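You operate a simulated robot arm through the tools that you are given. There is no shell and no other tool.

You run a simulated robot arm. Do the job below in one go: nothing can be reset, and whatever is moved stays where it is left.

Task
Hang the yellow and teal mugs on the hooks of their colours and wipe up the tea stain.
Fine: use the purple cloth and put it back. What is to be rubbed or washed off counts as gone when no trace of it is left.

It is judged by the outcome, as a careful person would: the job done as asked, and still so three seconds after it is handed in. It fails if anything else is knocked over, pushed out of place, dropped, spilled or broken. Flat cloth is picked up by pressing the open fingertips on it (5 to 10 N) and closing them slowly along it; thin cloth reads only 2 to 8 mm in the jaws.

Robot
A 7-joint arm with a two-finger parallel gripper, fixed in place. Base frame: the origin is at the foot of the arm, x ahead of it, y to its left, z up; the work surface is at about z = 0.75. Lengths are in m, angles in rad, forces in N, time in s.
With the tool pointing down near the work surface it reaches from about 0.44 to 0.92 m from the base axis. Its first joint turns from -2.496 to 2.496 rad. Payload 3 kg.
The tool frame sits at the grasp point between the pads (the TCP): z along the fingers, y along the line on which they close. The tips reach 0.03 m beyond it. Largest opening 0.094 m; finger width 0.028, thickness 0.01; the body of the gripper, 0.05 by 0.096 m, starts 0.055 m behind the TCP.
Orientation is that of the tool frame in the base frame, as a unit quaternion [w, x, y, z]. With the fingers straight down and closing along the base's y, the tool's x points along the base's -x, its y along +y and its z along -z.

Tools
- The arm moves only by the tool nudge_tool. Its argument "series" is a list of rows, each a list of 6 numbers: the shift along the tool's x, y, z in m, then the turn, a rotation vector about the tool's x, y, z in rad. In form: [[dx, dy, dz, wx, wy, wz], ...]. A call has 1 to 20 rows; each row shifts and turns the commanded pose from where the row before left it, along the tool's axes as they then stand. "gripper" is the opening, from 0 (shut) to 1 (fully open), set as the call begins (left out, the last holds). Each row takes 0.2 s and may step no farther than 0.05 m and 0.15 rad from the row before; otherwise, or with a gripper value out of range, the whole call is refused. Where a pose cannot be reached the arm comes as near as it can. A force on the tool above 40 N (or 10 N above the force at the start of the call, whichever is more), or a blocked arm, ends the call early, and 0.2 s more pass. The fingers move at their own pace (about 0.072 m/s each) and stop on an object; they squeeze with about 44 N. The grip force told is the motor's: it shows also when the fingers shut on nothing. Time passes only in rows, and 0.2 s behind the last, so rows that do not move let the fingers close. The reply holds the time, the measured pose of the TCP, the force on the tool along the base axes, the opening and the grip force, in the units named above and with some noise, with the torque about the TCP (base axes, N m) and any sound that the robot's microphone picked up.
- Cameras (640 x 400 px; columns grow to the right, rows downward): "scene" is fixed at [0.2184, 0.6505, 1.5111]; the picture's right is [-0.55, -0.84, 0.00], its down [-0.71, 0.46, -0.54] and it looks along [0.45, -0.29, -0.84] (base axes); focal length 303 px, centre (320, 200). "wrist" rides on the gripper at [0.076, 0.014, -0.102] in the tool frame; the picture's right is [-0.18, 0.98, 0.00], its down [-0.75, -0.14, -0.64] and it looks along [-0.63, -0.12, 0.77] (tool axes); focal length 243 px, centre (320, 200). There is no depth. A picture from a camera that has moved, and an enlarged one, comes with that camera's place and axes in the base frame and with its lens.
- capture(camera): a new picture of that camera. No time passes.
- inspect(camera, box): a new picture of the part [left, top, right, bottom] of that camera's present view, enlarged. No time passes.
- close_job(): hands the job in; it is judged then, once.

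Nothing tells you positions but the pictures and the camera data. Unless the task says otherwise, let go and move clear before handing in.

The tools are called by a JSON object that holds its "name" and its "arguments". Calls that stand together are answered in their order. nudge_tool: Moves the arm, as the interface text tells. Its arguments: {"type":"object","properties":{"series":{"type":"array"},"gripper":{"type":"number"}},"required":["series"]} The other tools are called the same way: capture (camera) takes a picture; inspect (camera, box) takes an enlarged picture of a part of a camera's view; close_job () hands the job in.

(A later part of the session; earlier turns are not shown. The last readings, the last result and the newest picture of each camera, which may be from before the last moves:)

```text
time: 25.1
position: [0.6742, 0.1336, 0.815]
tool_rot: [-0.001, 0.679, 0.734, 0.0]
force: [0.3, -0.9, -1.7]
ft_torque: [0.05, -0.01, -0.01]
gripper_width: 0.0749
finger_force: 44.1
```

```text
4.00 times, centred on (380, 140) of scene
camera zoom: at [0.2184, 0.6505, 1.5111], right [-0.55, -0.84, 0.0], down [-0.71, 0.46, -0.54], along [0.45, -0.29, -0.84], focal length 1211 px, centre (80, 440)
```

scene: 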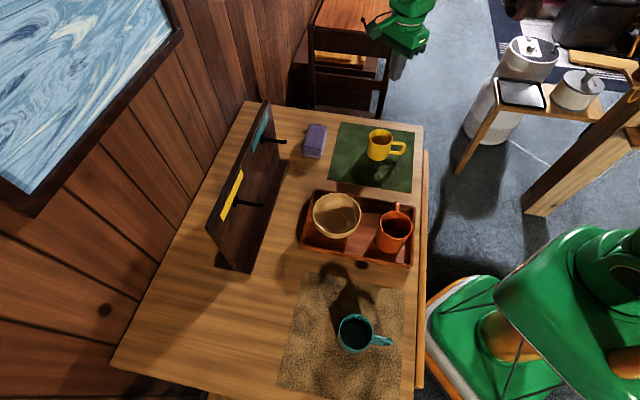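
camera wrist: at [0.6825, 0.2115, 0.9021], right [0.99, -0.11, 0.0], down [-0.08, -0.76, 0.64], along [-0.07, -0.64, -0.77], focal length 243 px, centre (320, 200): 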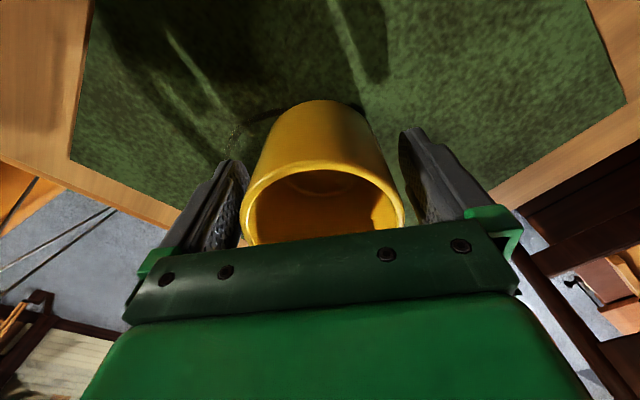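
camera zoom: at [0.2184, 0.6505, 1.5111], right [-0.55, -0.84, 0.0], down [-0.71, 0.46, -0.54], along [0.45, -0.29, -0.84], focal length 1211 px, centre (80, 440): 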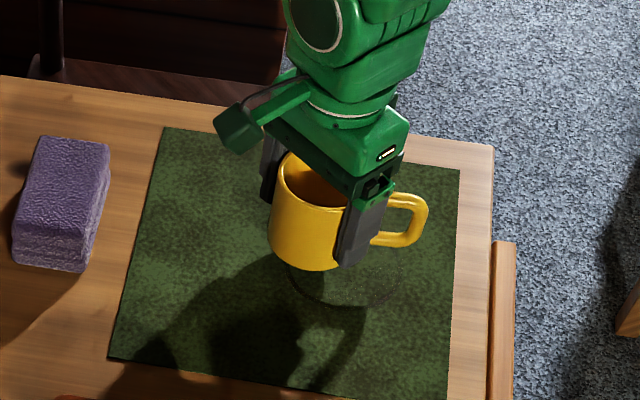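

Lifted slowly, the mug holds (about 1.7 N of weight, now ~15 mm up), so the earlier slip came from lifting too fast. I'll keep all moves slow and ramp the lift gently.

{"name": "nudge_tool", "arguments": {"series": [[0, 0, -0.002, 0, 0, 0], [0, 0, -0.003, 0, 0, 0], [0, 0, -0.004, 0, 0, 0], [0, 0, -0.005, 0, 0, 0], [0, 0, -0.005, 0, 0, 0], [0, 0, -0.005, 0, 0, 0], [0, 0, -0.004, 0, 0, 0], [0, 0, -0.003, 0, 0, 0], [0, 0, -0.002, 0, 0, 0]]}}

{"name": "inspect", "arguments": {"camera": "scene", "box": [320, 80, 440, 190]}}

```text
time: 27.1
position: [0.6725, 0.1341, 0.8485]
tool_rot: [-0.002, 0.679, 0.735, 0.0]
force: [-0.5, -0.1, -1.9]
ft_torque: [0.01, -0.01, 0.0]
gripper_width: 0.0748
finger_force: 44.2
```

```text
3.64 times, centred on (380, 135) of scene
camera zoom: at [0.2184, 0.6505, 1.5111], right [-0.55, -0.84, 0.0], down [-0.71, 0.46, -0.54], along [0.45, -0.29, -0.84], focal length 1101 px, centre (102, 436)
```

zoom: 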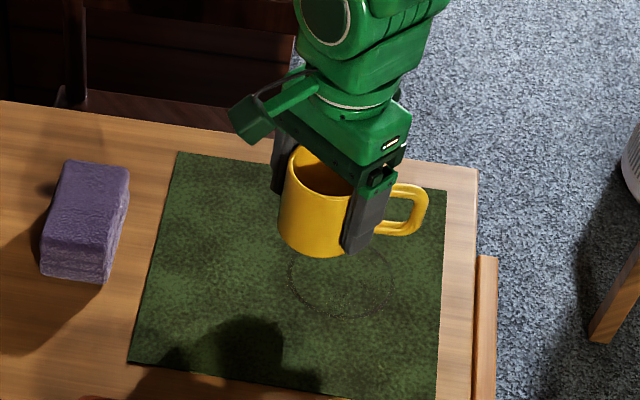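

{"name": "inspect", "arguments": {"camera": "scene", "box": [350, 110, 410, 160]}}

{"name": "capture", "arguments": {"camera": "wrist"}}

```text
8.00 times, centred on (380, 135) of scene
camera zoom: at [0.2184, 0.6505, 1.5111], right [-0.55, -0.84, 0.0], down [-0.71, 0.46, -0.54], along [0.45, -0.29, -0.84], focal length 2422 px, centre (-160, 720)
```

zoom: 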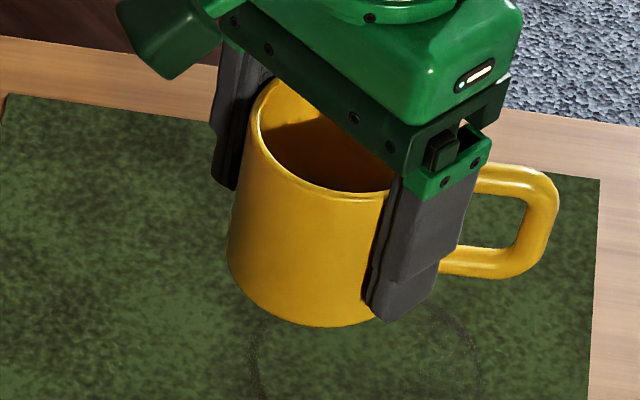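

```text
taken
camera wrist: at [0.6823, 0.2118, 0.9504], right [0.99, -0.11, 0.0], down [-0.08, -0.76, 0.64], along [-0.07, -0.64, -0.77], focal length 243 px, centre (320, 200)
```

wrist: 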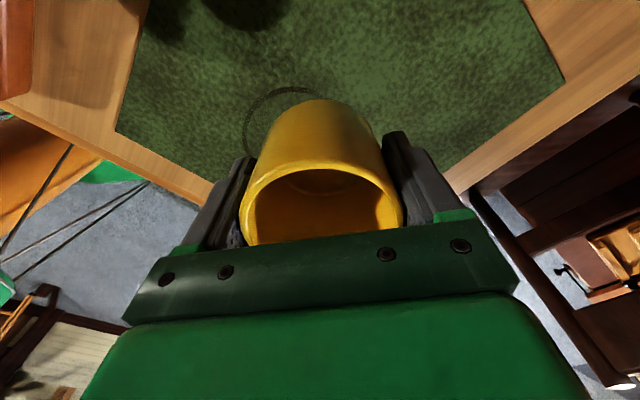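

The mug is held firmly. Seen now, its handle hole is about 35 × 26 mm, and the stain is a faint ring on the green mat. I'll keep lifting gently to a safe travel height.

{"name": "nudge_tool", "arguments": {"series": [[0, 0, -0.003, 0, 0, 0], [0, 0, -0.005, 0, 0, 0], [0, 0, -0.007, 0, 0, 0], [0, 0, -0.009, 0, 0, 0], [0, 0, -0.01, 0, 0, 0], [0, 0, -0.01, 0, 0, 0], [0, 0, -0.01, 0, 0, 0], [0, 0, -0.01, 0, 0, 0], [0, 0, -0.01, 0, 0, 0], [0, 0, -0.01, 0, 0, 0], [0, 0, -0.01, 0, 0, 0], [0, 0, -0.01, 0, 0, 0], [0, 0, -0.009, 0, 0, 0], [0, 0, -0.008, 0, 0, 0], [0, 0, -0.006, 0, 0, 0], [0, 0, -0.004, 0, 0, 0]]}}

{"name": "inspect", "arguments": {"camera": "scene", "box": [330, 60, 430, 180]}}

{"name": "capture", "arguments": {"camera": "wrist"}}

```text
time: 30.5
position: [0.6751, 0.1331, 0.9786]
tool_rot: [0.0, 0.679, 0.734, 0.0]
force: [0.4, -0.1, -1.7]
ft_torque: [0.01, 0.0, 0.01]
gripper_width: 0.0747
finger_force: 44.2
```

```text
3.33 times, centred on (380, 120) of scene
camera zoom: at [0.2184, 0.6505, 1.5111], right [-0.55, -0.84, 0.0], down [-0.71, 0.46, -0.54], along [0.45, -0.29, -0.84], focal length 1009 px, centre (120, 467)
```

zoom: 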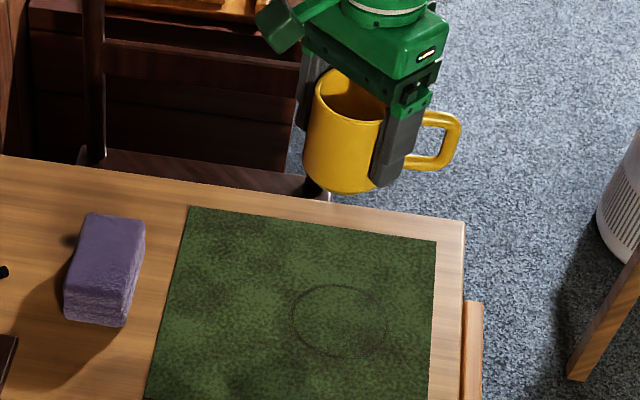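

```text
taken
camera wrist: at [0.6834, 0.2102, 1.0811], right [0.99, -0.11, 0.0], down [-0.08, -0.76, 0.64], along [-0.07, -0.64, -0.77], focal length 243 px, centre (320, 200)
```

wrist: 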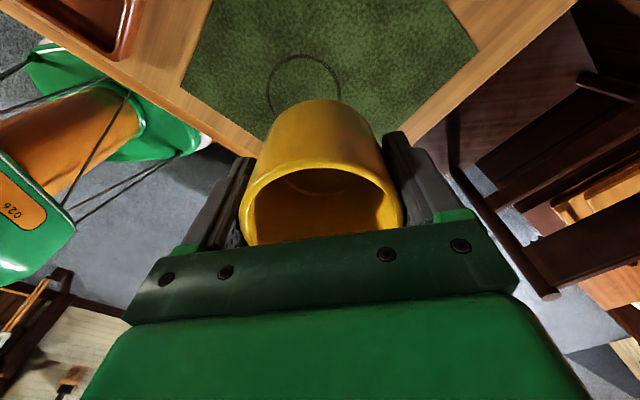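

The ring stain is centred near (0.648, 0.111), about 9 cm across, and the mug still sits steady in the jaws. Now I'll carry it slowly at this height towards the front of the yellow hook.

{"name": "nudge_tool", "arguments": {"series": [[0.0038, -0.0013, 0, 0, 0, 0], [0.0066, -0.0023, 0, 0, 0, 0], [0.0094, -0.0033, 0, 0, 0, 0], [0.01225, -0.00434, 0, 0, 0, 0], [0.01225, -0.00434, 0, 0, 0, 0], [0.01225, -0.00434, 0, 0, 0, 0], [0.01225, -0.00434, 0, 0, 0, 0], [0.01225, -0.00434, 0, 0, 0, 0], [0.01225, -0.00434, 0, 0, 0, 0], [0.01225, -0.00434, 0, 0, 0, 0], [0.01225, -0.00434, 0, 0, 0, 0], [0.01225, -0.00434, 0, 0, 0, 0], [0.01225, -0.00434, 0, 0, 0, 0], [0.01225, -0.00434, 0, 0, 0, 0], [0.01225, -0.00434, 0, 0, 0, 0], [0.01225, -0.00434, 0, 0, 0, 0], [0.01225, -0.00434, 0, 0, 0, 0], [0.0094, -0.0033, 0, 0, 0, 0], [0.0066, -0.0023, 0, 0, 0, 0], [0.0038, -0.0013, 0, 0, 0, 0]]}}

{"name": "capture", "arguments": {"camera": "scene"}}

```text
time: 34.7
position: [0.5837, 0.3382, 0.98]
tool_rot: [-0.001, 0.679, 0.734, 0.001]
force: [0.3, 0.2, -2.3]
ft_torque: [0.0, -0.01, -0.01]
gripper_width: 0.0744
finger_force: 44.4
```

```text
taken
```

scene: 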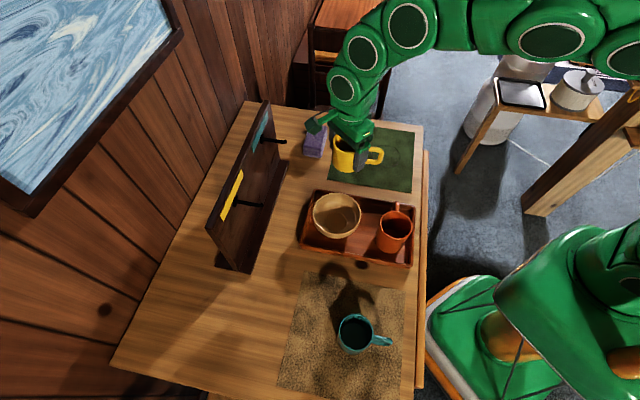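

{"name": "capture", "arguments": {"camera": "wrist"}}

{"name": "inspect", "arguments": {"camera": "scene", "box": [310, 110, 400, 190]}}

```text
taken
camera wrist: at [0.5927, 0.415, 1.0822], right [0.99, -0.11, 0.0], down [-0.08, -0.76, 0.64], along [-0.07, -0.64, -0.77], focal length 243 px, centre (320, 200)
```

wrist: 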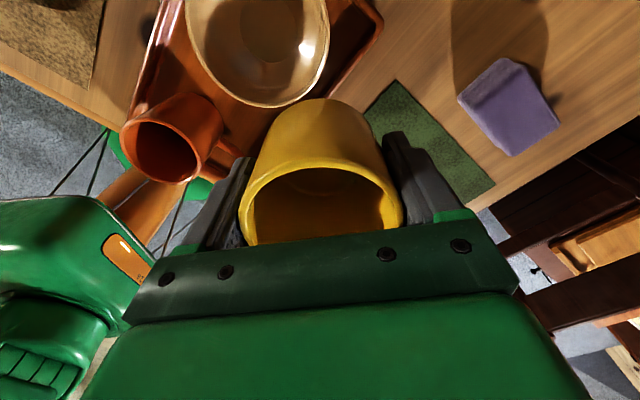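

```text
5.00 times, centred on (355, 150) of scene
camera zoom: at [0.2184, 0.6505, 1.5111], right [-0.55, -0.84, 0.0], down [-0.71, 0.46, -0.54], along [0.45, -0.29, -0.84], focal length 1514 px, centre (145, 450)
```

zoom: 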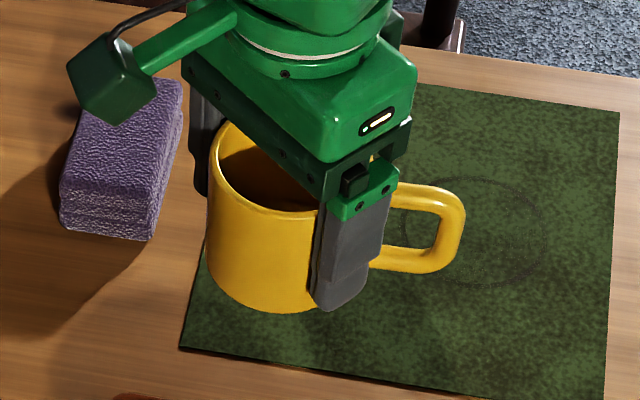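

No visible slip. I'll carry on to the pre-hang point in front of the yellow hook, keeping clear of the board.

{"name": "nudge_tool", "arguments": {"series": [[0.0038, -0.0013, 0, 0, 0, 0], [0.0066, -0.0023, 0, 0, 0, 0], [0.0094, -0.0033, 0, 0, 0, 0], [0.0116, -0.0041, 0, 0, 0, 0], [0.0116, -0.0041, 0, 0, 0, 0], [0.0116, -0.0041, 0, 0, 0, 0], [0.0116, -0.0041, 0, 0, 0, 0], [0.0116, -0.0041, 0, 0, 0, 0], [0.0116, -0.0041, 0, 0, 0, 0], [0.0116, -0.0041, 0, 0, 0, 0], [0.0116, -0.0041, 0, 0, 0, 0], [0.0116, -0.0041, 0, 0, 0, 0], [0.0116, -0.0041, 0, 0, 0, 0], [0.0116, -0.0041, 0, 0, 0, 0], [0.0116, -0.0041, 0, 0, 0, 0], [0.0116, -0.0041, 0, 0, 0, 0], [0.0116, -0.0041, 0, 0, 0, 0], [0.0094, -0.0033, 0, 0, 0, 0], [0.0066, -0.0023, 0, 0, 0, 0], [0.0038, -0.0013, 0, 0, 0, 0]]}}

{"name": "nudge_tool", "arguments": {"series": [[0, 0, 0, 0, 0, -0.03], [0, 0, 0, 0, 0, -0.05], [0, 0, 0, 0, 0, -0.08], [0, 0, 0, 0, 0, -0.1], [0, 0, 0, 0, 0, -0.1], [0, 0, 0, 0, 0, -0.1], [0, 0, 0, 0, 0, -0.1], [0, 0, 0, 0, 0, -0.1], [0, 0, 0, 0, 0, -0.1], [0, 0, 0, 0, 0, -0.1], [0, 0, 0, 0, 0, -0.1], [0, 0, 0, 0, 0, -0.1], [0, 0, 0, 0, 0, -0.1], [0, 0, 0, 0, 0, -0.1], [0, 0, 0, 0, 0, -0.1], [0, 0, 0, 0, 0, -0.08], [0, 0, 0, 0, 0, -0.08], [0, 0, 0, 0, 0, -0.042]]}}

{"name": "capture", "arguments": {"camera": "scene"}}

{"name": "capture", "arguments": {"camera": "wrist"}}

```text
time: 38.9
position: [0.497, 0.5326, 0.9797]
tool_rot: [-0.001, 0.678, 0.735, 0.0]
force: [0.4, 0.0, -1.1]
ft_torque: [0.05, 0.0, 0.01]
gripper_width: 0.0744
finger_force: 43.7
```

```text
time: 42.7
position: [0.4958, 0.5319, 0.9803]
tool_rot: [0.0, -0.035, 0.999, 0.001]
force: [0.0, -0.4, -2.3]
ft_torque: [0.03, 0.03, 0.01]
gripper_width: 0.0747
finger_force: 43.6
```

```text
taken
```

scene: 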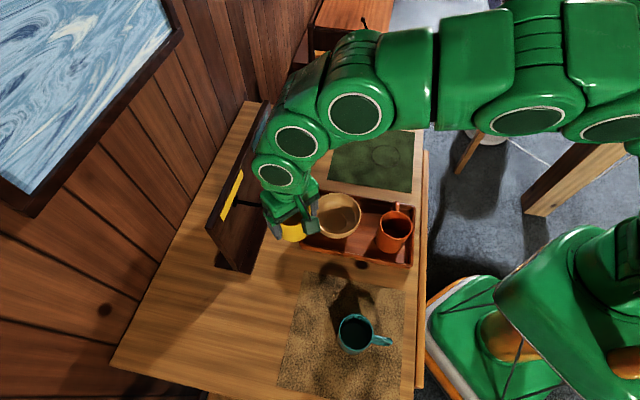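

```text
taken
camera wrist: at [0.4207, 0.5422, 1.0826], right [0.11, 0.99, 0.0], down [0.76, -0.09, 0.64], along [0.64, -0.07, -0.77], focal length 243 px, centre (320, 200)
```

wrist: 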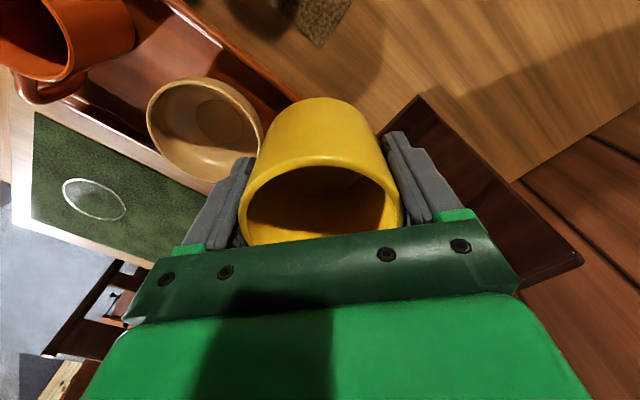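

The mug is now turned so its handle should point along the board to the right (towards the teal side). Next I'll tilt it in stages so the handle comes up, watching how the arm copes.

{"name": "nudge_tool", "arguments": {"series": [[0, 0, 0, 0.0151, -0.0131, 0], [0, 0, 0, 0.0302, -0.0262, 0], [0, 0, 0, 0.0453, -0.0394, 0], [0, 0, 0, 0.0453, -0.0394, 0], [0, 0, 0, 0.0453, -0.0394, 0], [0, 0, 0, 0.0453, -0.0394, 0], [0, 0, 0, 0.0453, -0.0394, 0], [0, 0, 0, 0.0453, -0.0394, 0], [0, 0, 0, 0.0302, -0.0262, 0], [0, 0, 0, 0.0302, -0.0262, 0], [0, 0, 0, 0.0151, -0.0131, 0]]}}

{"name": "capture", "arguments": {"camera": "scene"}}

{"name": "capture", "arguments": {"camera": "wrist"}}

```text
time: 45.1
position: [0.4981, 0.5333, 0.9806]
tool_rot: [0.175, -0.034, 0.966, -0.188]
force: [-0.4, 0.0, -1.8]
ft_torque: [0.0, 0.01, 0.02]
gripper_width: 0.0745
finger_force: 43.7
```

```text
taken
```

scene: 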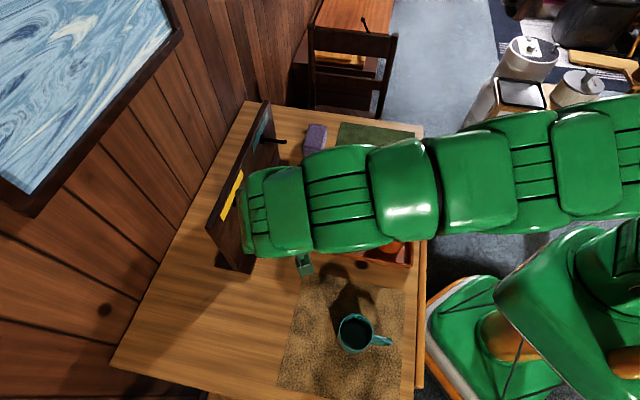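

```text
taken
camera wrist: at [0.3904, 0.5731, 1.0385], right [0.17, 0.94, -0.31], down [0.48, 0.19, 0.86], along [0.86, -0.3, -0.42], focal length 243 px, centre (320, 200)
```

wrist: 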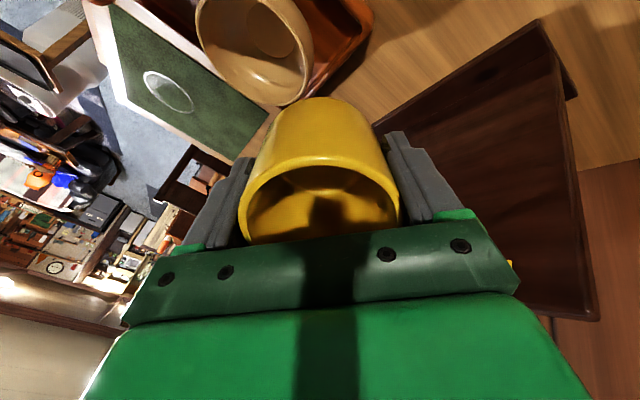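

The tilt follows well (30°, tool leaning left), though the forearm now blocks the fixed camera, so I'll rely on measured geometry. Tilting further towards 60°.

{"name": "nudge_tool", "arguments": {"series": [[0, 0, 0, 0.0151, -0.0131, 0], [0, 0, 0, 0.0302, -0.0262, 0], [0, 0, 0, 0.0453, -0.0394, 0], [0, 0, 0, 0.0453, -0.0394, 0], [0, 0, 0, 0.0453, -0.0394, 0], [0, 0, 0, 0.0453, -0.0394, 0], [0, 0, 0, 0.0453, -0.0394, 0], [0, 0, 0, 0.0453, -0.0394, 0], [0, 0, 0, 0.0302, -0.0262, 0], [0, 0, 0, 0.0302, -0.0262, 0], [0, 0, 0, 0.0151, -0.0131, 0]]}}

{"name": "capture", "arguments": {"camera": "scene"}}

{"name": "capture", "arguments": {"camera": "wrist"}}

```text
time: 47.5
position: [0.4971, 0.5329, 0.9817]
tool_rot: [0.339, -0.03, 0.867, -0.363]
force: [-0.3, 0.6, -1.5]
ft_torque: [0.03, 0.03, 0.04]
gripper_width: 0.0745
finger_force: 44.1
```

```text
taken
```

scene: 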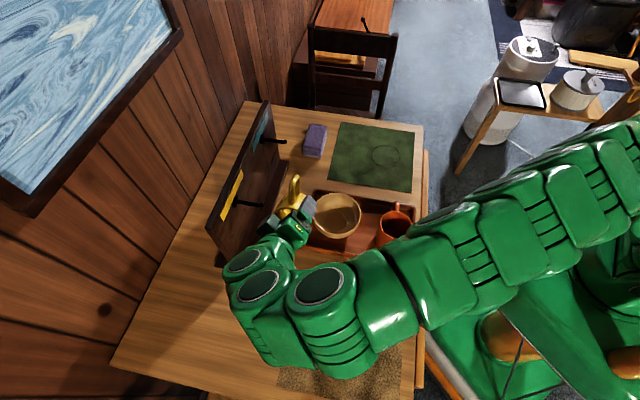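

```text
taken
camera wrist: at [0.3789, 0.5848, 0.9799], right [0.33, 0.78, -0.54], down [0.16, 0.51, 0.84], along [0.93, -0.37, 0.05], focal length 243 px, centre (320, 200)
```

wrist: 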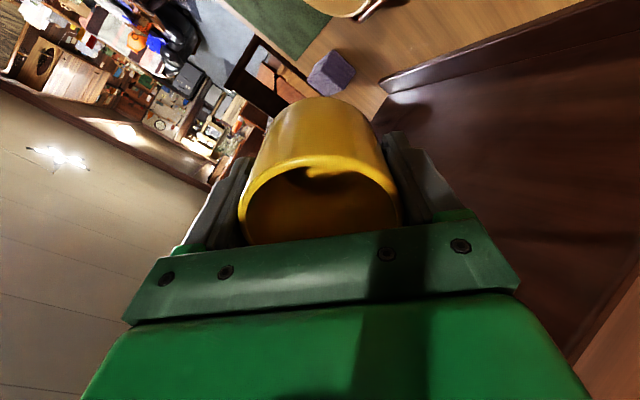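

Tilted to 60°, and now the fixed camera sees both the handle and the yellow peg. I'll zoom in to measure where the handle hole is.

{"name": "inspect", "arguments": {"camera": "scene", "box": [220, 160, 340, 260]}}

{"name": "inspect", "arguments": {"camera": "scene", "box": [260, 165, 330, 225]}}

```text
4.00 times, centred on (280, 210) of scene
camera zoom: at [0.2184, 0.6505, 1.5111], right [-0.55, -0.84, 0.0], down [-0.71, 0.46, -0.54], along [0.45, -0.29, -0.84], focal length 1211 px, centre (480, 160)
```

zoom: 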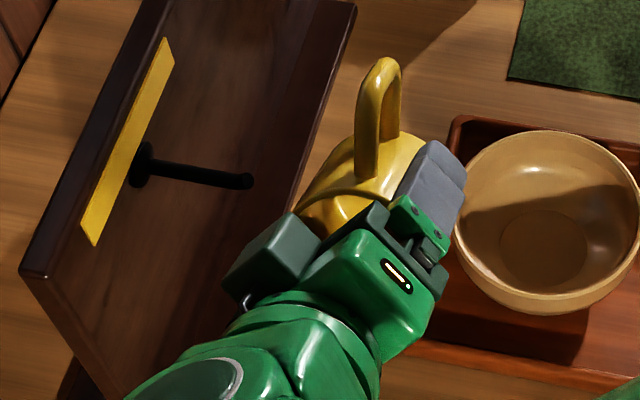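

```text
6.67 times, centred on (295, 195) of scene
camera zoom: at [0.2184, 0.6505, 1.5111], right [-0.55, -0.84, 0.0], down [-0.71, 0.46, -0.54], along [0.45, -0.29, -0.84], focal length 2019 px, centre (487, 233)
```

zoom: 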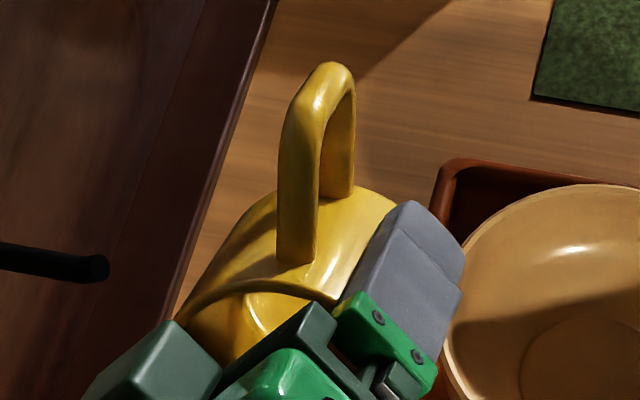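

The handle hole position agrees with my model within about 3 mm. I'll tilt slightly more (to about 69°), then lower to insertion height while still in front of the peg.

{"name": "nudge_tool", "arguments": {"series": [[0, 0, 0, 0.0189, -0.0164, 0], [0, 0, 0, 0.0302, -0.0262, 0], [0, 0, 0, 0.0302, -0.0262, 0], [0, 0, 0, 0.0226, -0.0197, 0], [0, 0, 0, 0.0113, -0.0098, 0]]}}

{"name": "nudge_tool", "arguments": {"series": [[0.0022, 0.0026, 0.0015, 0, 0, 0], [0.0042, 0.0049, 0.0029, 0, 0, 0], [0.00574, 0.00661, 0.00397, 0, 0, 0], [0.00574, 0.00661, 0.00397, 0, 0, 0], [0.00574, 0.00661, 0.00397, 0, 0, 0], [0.00574, 0.00661, 0.00397, 0, 0, 0], [0.00574, 0.00661, 0.00397, 0, 0, 0], [0.00574, 0.00661, 0.00397, 0, 0, 0], [0.0042, 0.0049, 0.0029, 0, 0, 0], [0.0022, 0.0026, 0.0015, 0, 0, 0]]}}

{"name": "inspect", "arguments": {"camera": "scene", "box": [220, 160, 340, 260]}}

{"name": "capture", "arguments": {"camera": "scene"}}

```text
time: 48.7
position: [0.4973, 0.5317, 0.9808]
tool_rot: [0.382, -0.029, 0.828, -0.41]
force: [-0.2, -0.5, -1.1]
ft_torque: [0.03, 0.02, 0.0]
gripper_width: 0.0745
finger_force: 43.6
```

```text
time: 50.9
position: [0.4999, 0.5301, 0.9001]
tool_rot: [0.382, -0.028, 0.828, -0.41]
force: [-0.3, -0.7, -2.0]
ft_torque: [-0.04, 0.02, 0.01]
gripper_width: 0.0742
finger_force: 43.6
```

```text
4.00 times, centred on (280, 210) of scene
camera zoom: at [0.2184, 0.6505, 1.5111], right [-0.55, -0.84, 0.0], down [-0.71, 0.46, -0.54], along [0.45, -0.29, -0.84], focal length 1211 px, centre (480, 160)
```

zoom: 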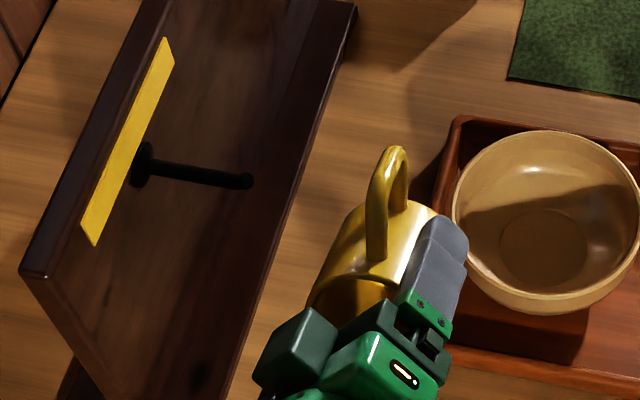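

```text
taken
```

scene: 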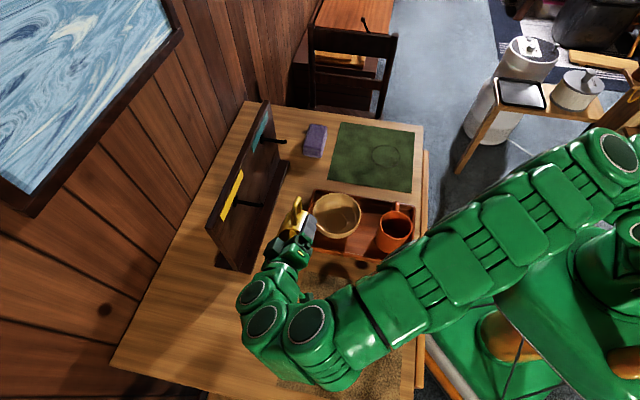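

The model still matches the picture. Now I'll move in towards the board, first to just before the peg tip, and check the alignment.

{"name": "nudge_tool", "arguments": {"series": [[-0.0018, -0.0021, -0.0011, 0, 0, 0], [-0.003, 0.0026, 0, 0, 0, 0], [-0.0045, 0.0039, 0, 0, 0, 0], [-0.0057, 0.0049, 0, 0, 0, 0], [-0.0057, 0.0049, 0, 0, 0, 0], [-0.0057, 0.0049, 0, 0, 0, 0], [-0.0057, 0.0049, 0, 0, 0, 0], [-0.0057, 0.0049, 0, 0, 0, 0], [-0.0045, 0.0039, 0, 0, 0, 0], [-0.003, 0.0026, 0, 0, 0, 0]]}}

{"name": "inspect", "arguments": {"camera": "scene", "box": [220, 160, 320, 240]}}

```text
time: 53.1
position: [0.5397, 0.5706, 0.9034]
tool_rot: [0.382, -0.028, 0.828, -0.41]
force: [0.5, -0.6, -1.8]
ft_torque: [-0.01, 0.01, -0.03]
gripper_width: 0.0741
finger_force: 44.2
```

```text
5.00 times, centred on (270, 200) of scene
camera zoom: at [0.2184, 0.6505, 1.5111], right [-0.55, -0.84, 0.0], down [-0.71, 0.46, -0.54], along [0.45, -0.29, -0.84], focal length 1514 px, centre (570, 200)
```

zoom: 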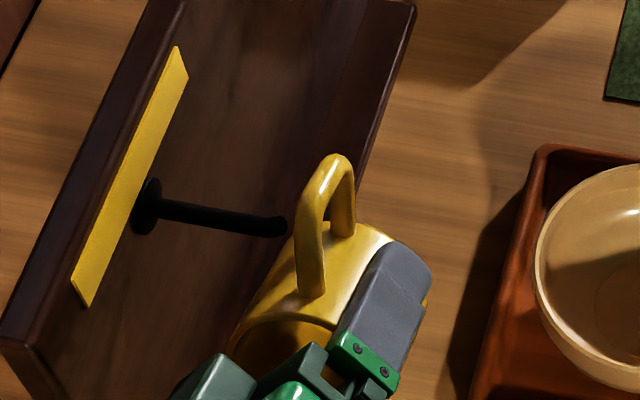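

Peg line and hole centre agree within about 3 px. I'll push the handle over the peg in small steps, watching the force.

{"name": "nudge_tool", "arguments": {"series": [[-0.003, 0.0026, 0, 0, 0, 0], [-0.0038, 0.0033, 0, 0, 0, 0], [-0.0038, 0.0033, 0, 0, 0, 0], [-0.003, 0.0026, 0, 0, 0, 0], [-0.0015, 0.0013, 0, 0, 0, 0]]}}

{"name": "inspect", "arguments": {"camera": "scene", "box": [220, 160, 320, 240]}}

```text
time: 54.3
position: [0.5539, 0.5846, 0.903]
tool_rot: [0.383, -0.029, 0.828, -0.41]
force: [1.1, 0.4, -2.4]
ft_torque: [0.0, 0.02, 0.01]
gripper_width: 0.074
finger_force: 44.4
```

```text
5.00 times, centred on (270, 200) of scene
camera zoom: at [0.2184, 0.6505, 1.5111], right [-0.55, -0.84, 0.0], down [-0.71, 0.46, -0.54], along [0.45, -0.29, -0.84], focal length 1514 px, centre (570, 200)
```

zoom: 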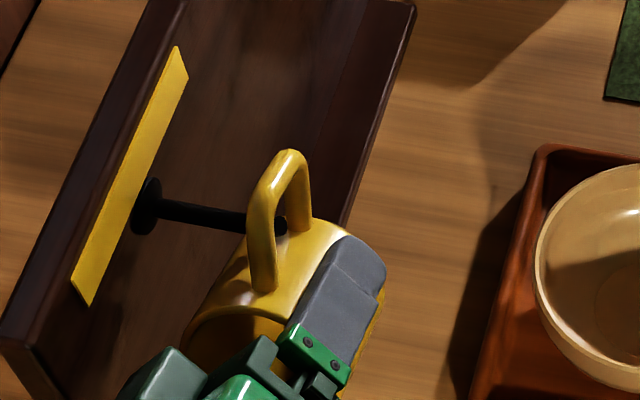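

The peg tip shows inside the loop with no contact force. I'll push the last ~14 mm so the handle sits behind the upturned tip.

{"name": "nudge_tool", "arguments": {"series": [[-0.0023, 0.002, 0, 0, 0, 0], [-0.0038, 0.0033, 0, 0, 0, 0], [-0.003, 0.0026, 0, 0, 0, 0], [-0.0015, 0.0013, 0, 0, 0, 0]]}}

{"name": "inspect", "arguments": {"camera": "scene", "box": [220, 160, 320, 240]}}

```text
time: 55.4
position: [0.5632, 0.5947, 0.9047]
tool_rot: [0.381, -0.028, 0.828, -0.41]
force: [-14.0, -20.1, 5.1]
ft_torque: [0.65, 0.01, 1.42]
gripper_width: 0.0738
finger_force: 44.8
stopped in row 4: the force on the tool passed its limit at 42 N (the readings are from after the stop); the commanded pose is now the measured one
```

```text
5.00 times, centred on (270, 200) of scene
camera zoom: at [0.2184, 0.6505, 1.5111], right [-0.55, -0.84, 0.0], down [-0.71, 0.46, -0.54], along [0.45, -0.29, -0.84], focal length 1514 px, centre (570, 200)
```

zoom: 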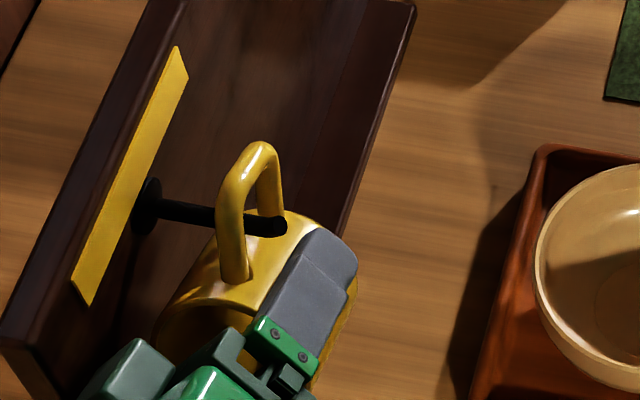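

The gripper body just touched the board near its left end (the rack hasn't moved), and the handle is already behind the upturned tip. I'll back off 2 mm, then start lowering the handle onto the peg.

{"name": "nudge_tool", "arguments": {"series": [[0.0008, -0.0007, 0, 0, 0, 0], [0.0008, -0.0007, 0, 0, 0, 0], [0, 0, 0, 0, 0, 0]]}}

{"name": "nudge_tool", "arguments": {"series": [[0.0005, 0.0006, 0.0017, 0, 0, 0], [0.0008, 0.001, 0.0019, 0, 0, 0], [0.0015, 0.0018, 0.0009, 0, 0, 0], [0.0015, 0.0018, 0.0009, 0, 0, 0], [0.0015, 0.0018, 0.0009, 0, 0, 0], [0.0008, 0.001, 0.0005, 0, 0, 0]]}}

{"name": "inspect", "arguments": {"camera": "scene", "box": [220, 160, 320, 240]}}

```text
time: 56.2
position: [0.5618, 0.5937, 0.9046]
tool_rot: [0.382, -0.029, 0.828, -0.409]
force: [0.5, 0.1, -1.9]
ft_torque: [0.05, 0.0, 0.0]
gripper_width: 0.074
finger_force: 43.8
```

```text
time: 57.6
position: [0.5645, 0.5916, 0.8915]
tool_rot: [0.381, -0.028, 0.828, -0.411]
force: [-0.8, -0.3, -2.3]
ft_torque: [0.0, 0.04, -0.01]
gripper_width: 0.0741
finger_force: 43.5
```

```text
5.00 times, centred on (270, 200) of scene
camera zoom: at [0.2184, 0.6505, 1.5111], right [-0.55, -0.84, 0.0], down [-0.71, 0.46, -0.54], along [0.45, -0.29, -0.84], focal length 1514 px, centre (570, 200)
```

zoom: 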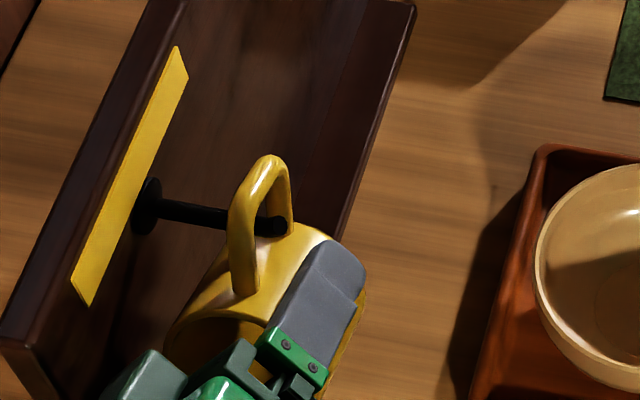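

Handle is behind the tip but its outer bar sits 3–4 mm further out than I'd like. I'll turn the mug slightly (3°) so the handle plane squares with the peg, then continue lowering in tiny steps.

{"name": "nudge_tool", "arguments": {"series": [[0, 0, 0, 0, 0, -0.02], [0, 0, 0, 0, 0, -0.03], [-0.0008, 0.0007, 0, 0, 0, 0], [0, 0, 0, 0, 0, 0]]}}

{"name": "nudge_tool", "arguments": {"series": [[0.0008, 0.001, 0.0005, 0, 0, 0], [0.0008, 0.001, 0.0005, 0, 0, 0], [0.0008, 0.001, 0.0005, 0, 0, 0]]}}

{"name": "inspect", "arguments": {"camera": "scene", "box": [220, 160, 320, 240]}}

```text
time: 58.6
position: [0.5657, 0.5935, 0.8929]
tool_rot: [0.371, -0.049, 0.827, -0.42]
force: [0.1, 0.3, -1.5]
ft_torque: [0.0, 0.0, 0.02]
gripper_width: 0.0742
finger_force: 44.6
```

```text
time: 59.4
position: [0.5647, 0.5931, 0.8879]
tool_rot: [0.371, -0.049, 0.827, -0.42]
force: [-2.6, 3.6, 1.4]
ft_torque: [-0.19, -0.21, 0.04]
gripper_width: 0.0741
finger_force: 43.8
```

```text
5.00 times, centred on (270, 200) of scene
camera zoom: at [0.2184, 0.6505, 1.5111], right [-0.55, -0.84, 0.0], down [-0.71, 0.46, -0.54], along [0.45, -0.29, -0.84], focal length 1514 px, centre (570, 200)
```

zoom: 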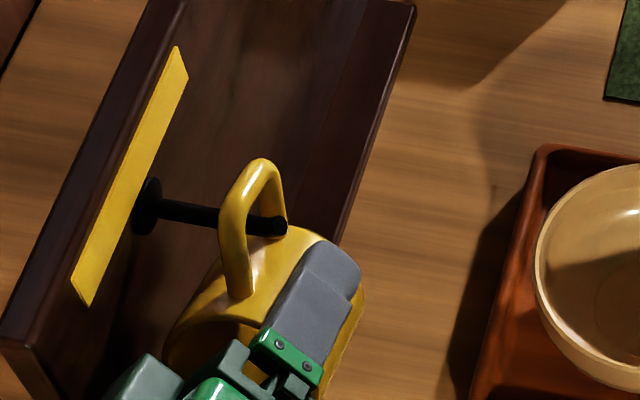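

The peg now touches the top-outer corner of the handle loop, which is where it should hang. The force shows a slight sideways push, so I'll ease 2 mm left and lower a touch more until the peg carries the weight.

{"name": "nudge_tool", "arguments": {"series": [[0.0005, 0.0006, -0.0019, 0, 0, 0], [0, 0, 0, 0, 0, 0]]}}

{"name": "nudge_tool", "arguments": {"series": [[0.0009, 0.0011, 0.0005, 0, 0, 0], [0, 0, 0, 0, 0, 0]]}}

```text
time: 60.0
position: [0.5652, 0.5929, 0.8881]
tool_rot: [0.371, -0.049, 0.827, -0.419]
force: [7.0, -6.9, 8.2]
ft_torque: [0.33, 0.28, -0.07]
gripper_width: 0.0739
finger_force: 44.1
```

```text
time: 60.6
position: [0.5648, 0.5936, 0.8874]
tool_rot: [0.371, -0.048, 0.827, -0.42]
force: [14.0, -9.2, 28.7]
ft_torque: [0.23, 0.16, -0.08]
gripper_width: 0.0739
finger_force: 43.5
```

{"name": "nudge_tool", "arguments": {"series": [[-0.0007, -0.0008, -0.0004, 0, 0, 0], [0, 0, 0, 0, 0, 0]]}}

{"name": "inspect", "arguments": {"camera": "scene", "box": [220, 160, 320, 240]}}

{"name": "capture", "arguments": {"camera": "wrist"}}

```text
time: 61.2
position: [0.5648, 0.5939, 0.8884]
tool_rot: [0.371, -0.049, 0.827, -0.42]
force: [20.8, -6.7, 27.5]
ft_torque: [0.05, 0.67, 0.15]
gripper_width: 0.0739
finger_force: 43.9
```

```text
5.00 times, centred on (270, 200) of scene
camera zoom: at [0.2184, 0.6505, 1.5111], right [-0.55, -0.84, 0.0], down [-0.71, 0.46, -0.54], along [0.45, -0.29, -0.84], focal length 1514 px, centre (570, 200)
```

zoom: 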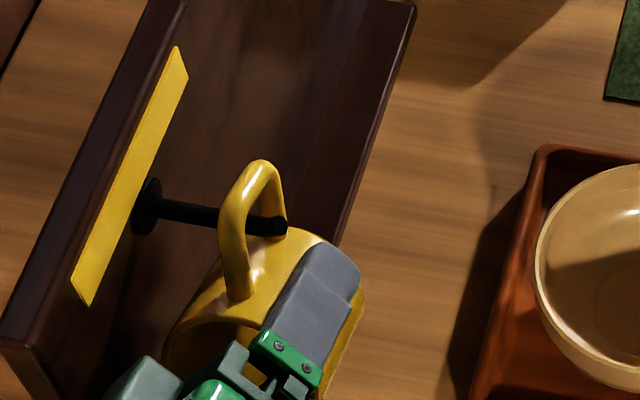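

```text
taken
camera wrist: at [0.4465, 0.6416, 0.8712], right [0.36, 0.7, -0.61], down [0.09, 0.63, 0.77], along [0.93, -0.33, 0.16], focal length 243 px, centre (320, 200)
```

wrist: 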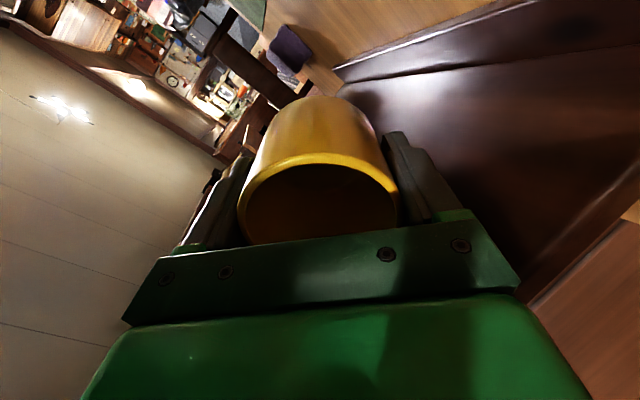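

Still pressing too hard (about 27 N up, 19 N sideways). I'll relieve it by moving up and slightly right.

{"name": "nudge_tool", "arguments": {"series": [[-0.0007, -0.0009, 0.0003, 0, 0, 0], [0, 0, 0, 0, 0, 0], [0, 0, 0, 0, 0, 0]]}}

```text
time: 62.0
position: [0.5638, 0.5932, 0.8879]
tool_rot: [0.371, -0.05, 0.827, -0.419]
force: [14.1, -6.1, 18.4]
ft_torque: [0.13, 0.39, 0.01]
gripper_width: 0.0742
finger_force: 44.5
```

{"name": "nudge_tool", "arguments": {"series": [[-0.0006, -0.0008, 0.0002, 0, 0, 0], [0, 0, 0, 0, 0, 0], [0, 0, 0, 0, 0, 0]]}}

```text
time: 62.8
position: [0.564, 0.5941, 0.8881]
tool_rot: [0.37, -0.05, 0.827, -0.42]
force: [1.7, -4.7, 3.2]
ft_torque: [0.21, 0.03, -0.08]
gripper_width: 0.0742
finger_force: 43.9
```

The peg now carries the mug with only a few newtons of load. I'll open the jaws just enough to free the mug and see how it settles.

{"name": "nudge_tool", "arguments": {"series": [[0, 0, 0, 0, 0, 0], [0, 0, 0, 0, 0, 0], [0, 0, 0, 0, 0, 0]], "gripper": 0.89}}

{"name": "inspect", "arguments": {"camera": "scene", "box": [220, 160, 320, 240]}}

{"name": "capture", "arguments": {"camera": "wrist"}}

```text
time: 63.6
position: [0.5656, 0.5929, 0.8893]
tool_rot: [0.371, -0.049, 0.827, -0.42]
force: [-0.8, 1.3, -1.9]
ft_torque: [-0.01, 0.0, 0.0]
gripper_width: 0.0846
finger_force: 0.9
```

```text
5.00 times, centred on (270, 200) of scene
camera zoom: at [0.2184, 0.6505, 1.5111], right [-0.55, -0.84, 0.0], down [-0.71, 0.46, -0.54], along [0.45, -0.29, -0.84], focal length 1514 px, centre (570, 200)
```

zoom: 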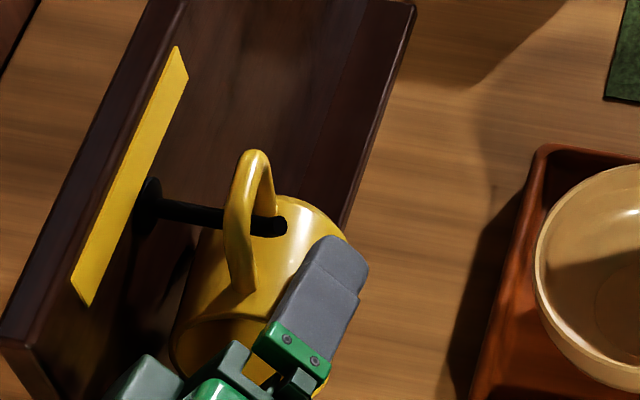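

```text
taken
camera wrist: at [0.4461, 0.6411, 0.8723], right [0.36, 0.7, -0.61], down [0.09, 0.63, 0.77], along [0.93, -0.33, 0.16], focal length 243 px, centre (320, 200)
```

wrist: 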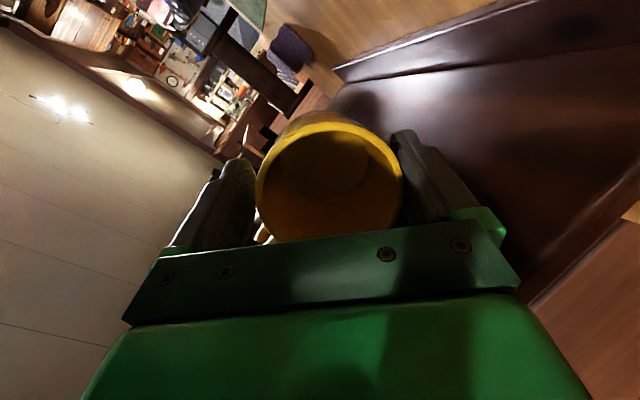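

{"name": "nudge_tool", "arguments": {"series": [[0, 0, 0, 0, 0, 0], [0, 0, 0, 0, 0, 0], [0, 0, 0, 0, 0, 0]], "gripper": 1.0}}

{"name": "inspect", "arguments": {"camera": "scene", "box": [230, 170, 310, 250]}}

{"name": "capture", "arguments": {"camera": "wrist"}}

```text
time: 64.4
position: [0.5644, 0.5931, 0.8879]
tool_rot: [0.372, -0.049, 0.827, -0.42]
force: [-0.1, -1.0, 0.5]
ft_torque: [0.03, 0.01, 0.06]
gripper_width: 0.0937
finger_force: 0.0
```

```text
5.00 times, centred on (270, 210) of scene
camera zoom: at [0.2184, 0.6505, 1.5111], right [-0.55, -0.84, 0.0], down [-0.71, 0.46, -0.54], along [0.45, -0.29, -0.84], focal length 1514 px, centre (570, 150)
```

zoom: 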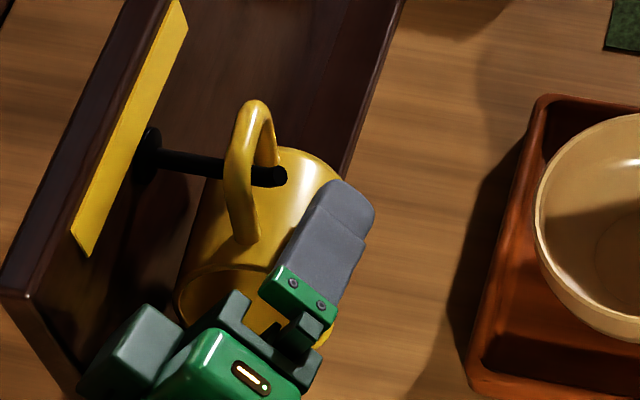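

```text
taken
camera wrist: at [0.4463, 0.641, 0.8724], right [0.36, 0.7, -0.61], down [0.09, 0.63, 0.77], along [0.93, -0.33, 0.16], focal length 243 px, centre (320, 200)
```

wrist: 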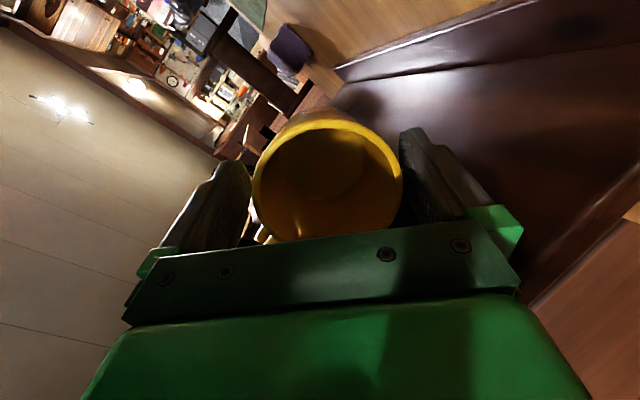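

The mug hangs on the peg and the jaws feel no load. I'll retract along the tool axis in small steps, checking that nothing drags.

{"name": "nudge_tool", "arguments": {"series": [[0, 0, -0.002, 0, 0, 0], [0, 0, -0.004, 0, 0, 0], [0, 0, -0.005, 0, 0, 0], [0, 0, -0.005, 0, 0, 0]]}}

{"name": "inspect", "arguments": {"camera": "scene", "box": [230, 170, 310, 250]}}

{"name": "inspect", "arguments": {"camera": "wrist", "box": [200, 80, 460, 260]}}

```text
time: 65.4
position: [0.555, 0.6055, 0.8957]
tool_rot: [0.372, -0.048, 0.827, -0.419]
force: [1.0, -0.5, -0.1]
ft_torque: [0.01, -0.01, 0.01]
gripper_width: 0.0941
finger_force: 0.2
```

```text
5.00 times, centred on (270, 210) of scene
camera zoom: at [0.2184, 0.6505, 1.5111], right [-0.55, -0.84, 0.0], down [-0.71, 0.46, -0.54], along [0.45, -0.29, -0.84], focal length 1514 px, centre (570, 150)
```

zoom: 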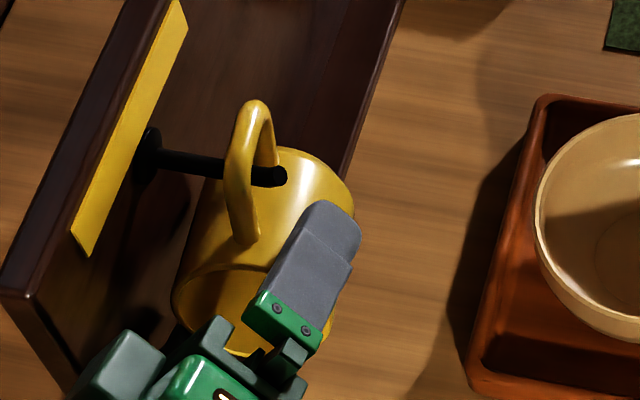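

```text
2.22 times, centred on (330, 170) of wrist
camera zoom: at [0.436, 0.6525, 0.8791], right [0.36, 0.7, -0.61], down [0.09, 0.63, 0.77], along [0.93, -0.33, 0.16], focal length 539 px, centre (298, 267)
```

zoom: 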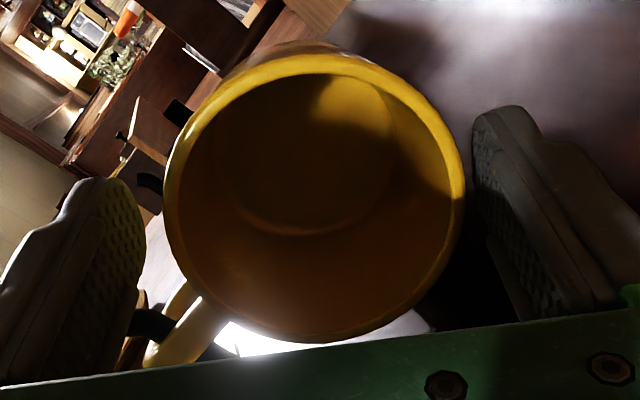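

Clear of the fingers on both sides, with the black peg visible through the handle. I'll retract fully.

{"name": "nudge_tool", "arguments": {"series": [[0, 0, -0.006, 0, 0, 0], [0, 0, -0.01, 0, 0, 0], [0, 0, -0.012, 0, 0, 0], [0, 0, -0.015, 0, 0, 0], [0, 0, -0.02, 0, 0, 0], [0, 0, -0.02, 0, 0, 0], [0, 0, -0.02, 0, 0, 0]]}}

{"name": "inspect", "arguments": {"camera": "scene", "box": [210, 150, 320, 250]}}

{"name": "capture", "arguments": {"camera": "wrist"}}

{"name": "capture", "arguments": {"camera": "scene"}}

```text
time: 67.0
position: [0.4993, 0.6498, 0.9364]
tool_rot: [0.37, -0.049, 0.827, -0.42]
force: [-0.5, -0.8, 1.0]
ft_torque: [-0.01, 0.0, 0.04]
gripper_width: 0.094
finger_force: 0.0
out of reach, approached as far as the arm can: row 6, 7
```

```text
4.00 times, centred on (265, 200) of scene
camera zoom: at [0.2184, 0.6505, 1.5111], right [-0.55, -0.84, 0.0], down [-0.71, 0.46, -0.54], along [0.45, -0.29, -0.84], focal length 1211 px, centre (540, 200)
```

zoom: 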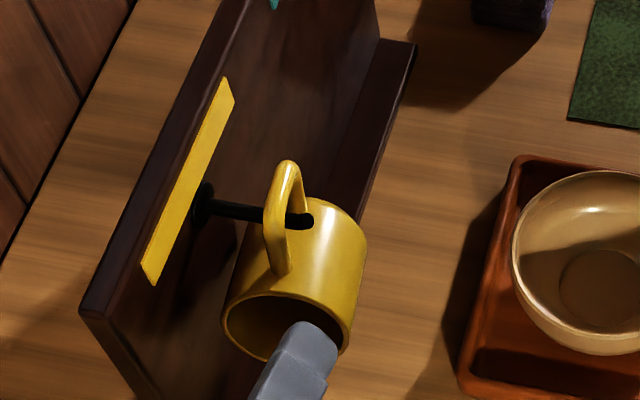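

```text
taken
camera wrist: at [0.3806, 0.6976, 0.9202], right [0.36, 0.7, -0.61], down [0.09, 0.63, 0.77], along [0.93, -0.33, 0.16], focal length 243 px, centre (320, 200)
```

wrist: 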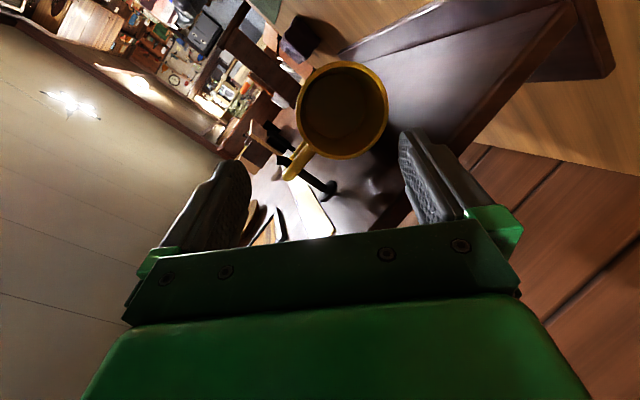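

```text
taken
```

scene: 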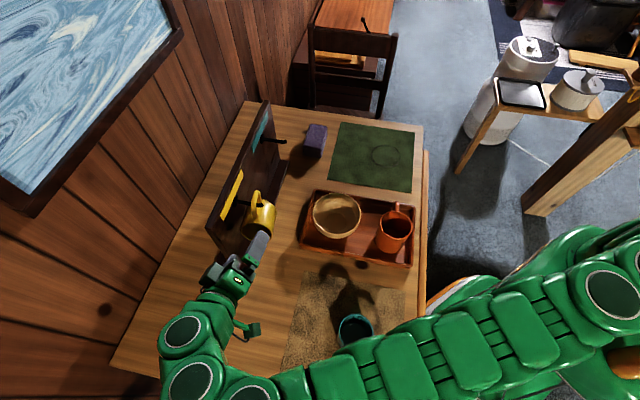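

The yellow mug hangs cleanly on the yellow hook, mouth to the left, and the gripper is clear of it. I'll back away from the board and up, then bring the tool upright again.

{"name": "nudge_tool", "arguments": {"series": [[0.0073, -0.0199, -0.0044, 0, 0, 0], [0.0073, -0.0199, -0.0044, 0, 0, 0], [0.0073, -0.0199, -0.0044, 0, 0, 0], [0.0073, -0.0199, -0.0044, 0, 0, 0], [0.0073, -0.0199, -0.0044, 0, 0, 0], [0.0073, -0.0199, -0.0044, 0, 0, 0], [0, 0, 0, -0.0942, 0.0739, 0], [0, 0, 0, -0.0942, 0.0739, 0], [0, 0, 0, -0.0942, 0.0739, 0], [0, 0, 0, -0.0942, 0.0739, 0], [0, 0, 0, -0.0942, 0.0739, 0], [0, 0, 0, -0.0942, 0.0739, 0], [0, 0, 0, -0.0942, 0.0739, 0], [0, 0, 0, -0.0942, 0.0739, 0], [0, 0, 0, -0.0942, 0.0739, 0], [0, 0, 0, -0.0942, 0.0739, 0], [0, 0, 0, 0, 0, 0]]}}

{"name": "capture", "arguments": {"camera": "scene"}}

{"name": "capture", "arguments": {"camera": "wrist"}}

```text
time: 70.6
position: [0.4217, 0.5754, 1.0071]
tool_rot: [-0.003, -0.059, 0.998, 0.003]
force: [-0.3, 0.7, -0.6]
ft_torque: [-0.02, -0.01, -0.05]
gripper_width: 0.0941
finger_force: 0.1
```

```text
taken
```

scene: 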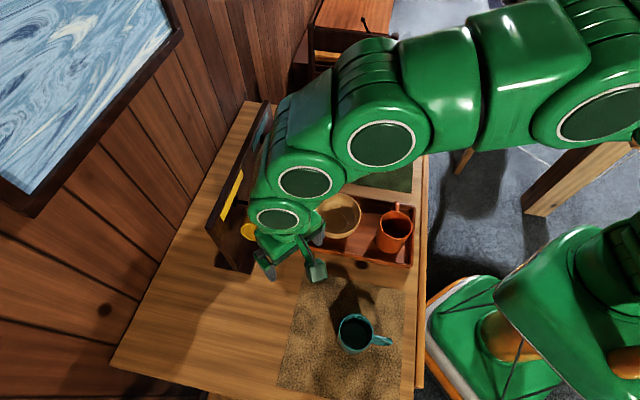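

```text
taken
camera wrist: at [0.3469, 0.58, 1.1105], right [0.07, 1.0, 0.01], down [0.77, -0.06, 0.64], along [0.64, -0.04, -0.77], focal length 243 px, centre (320, 200)
```

wrist: 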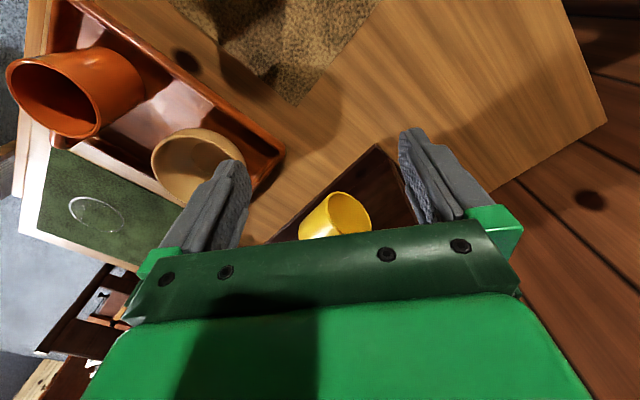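

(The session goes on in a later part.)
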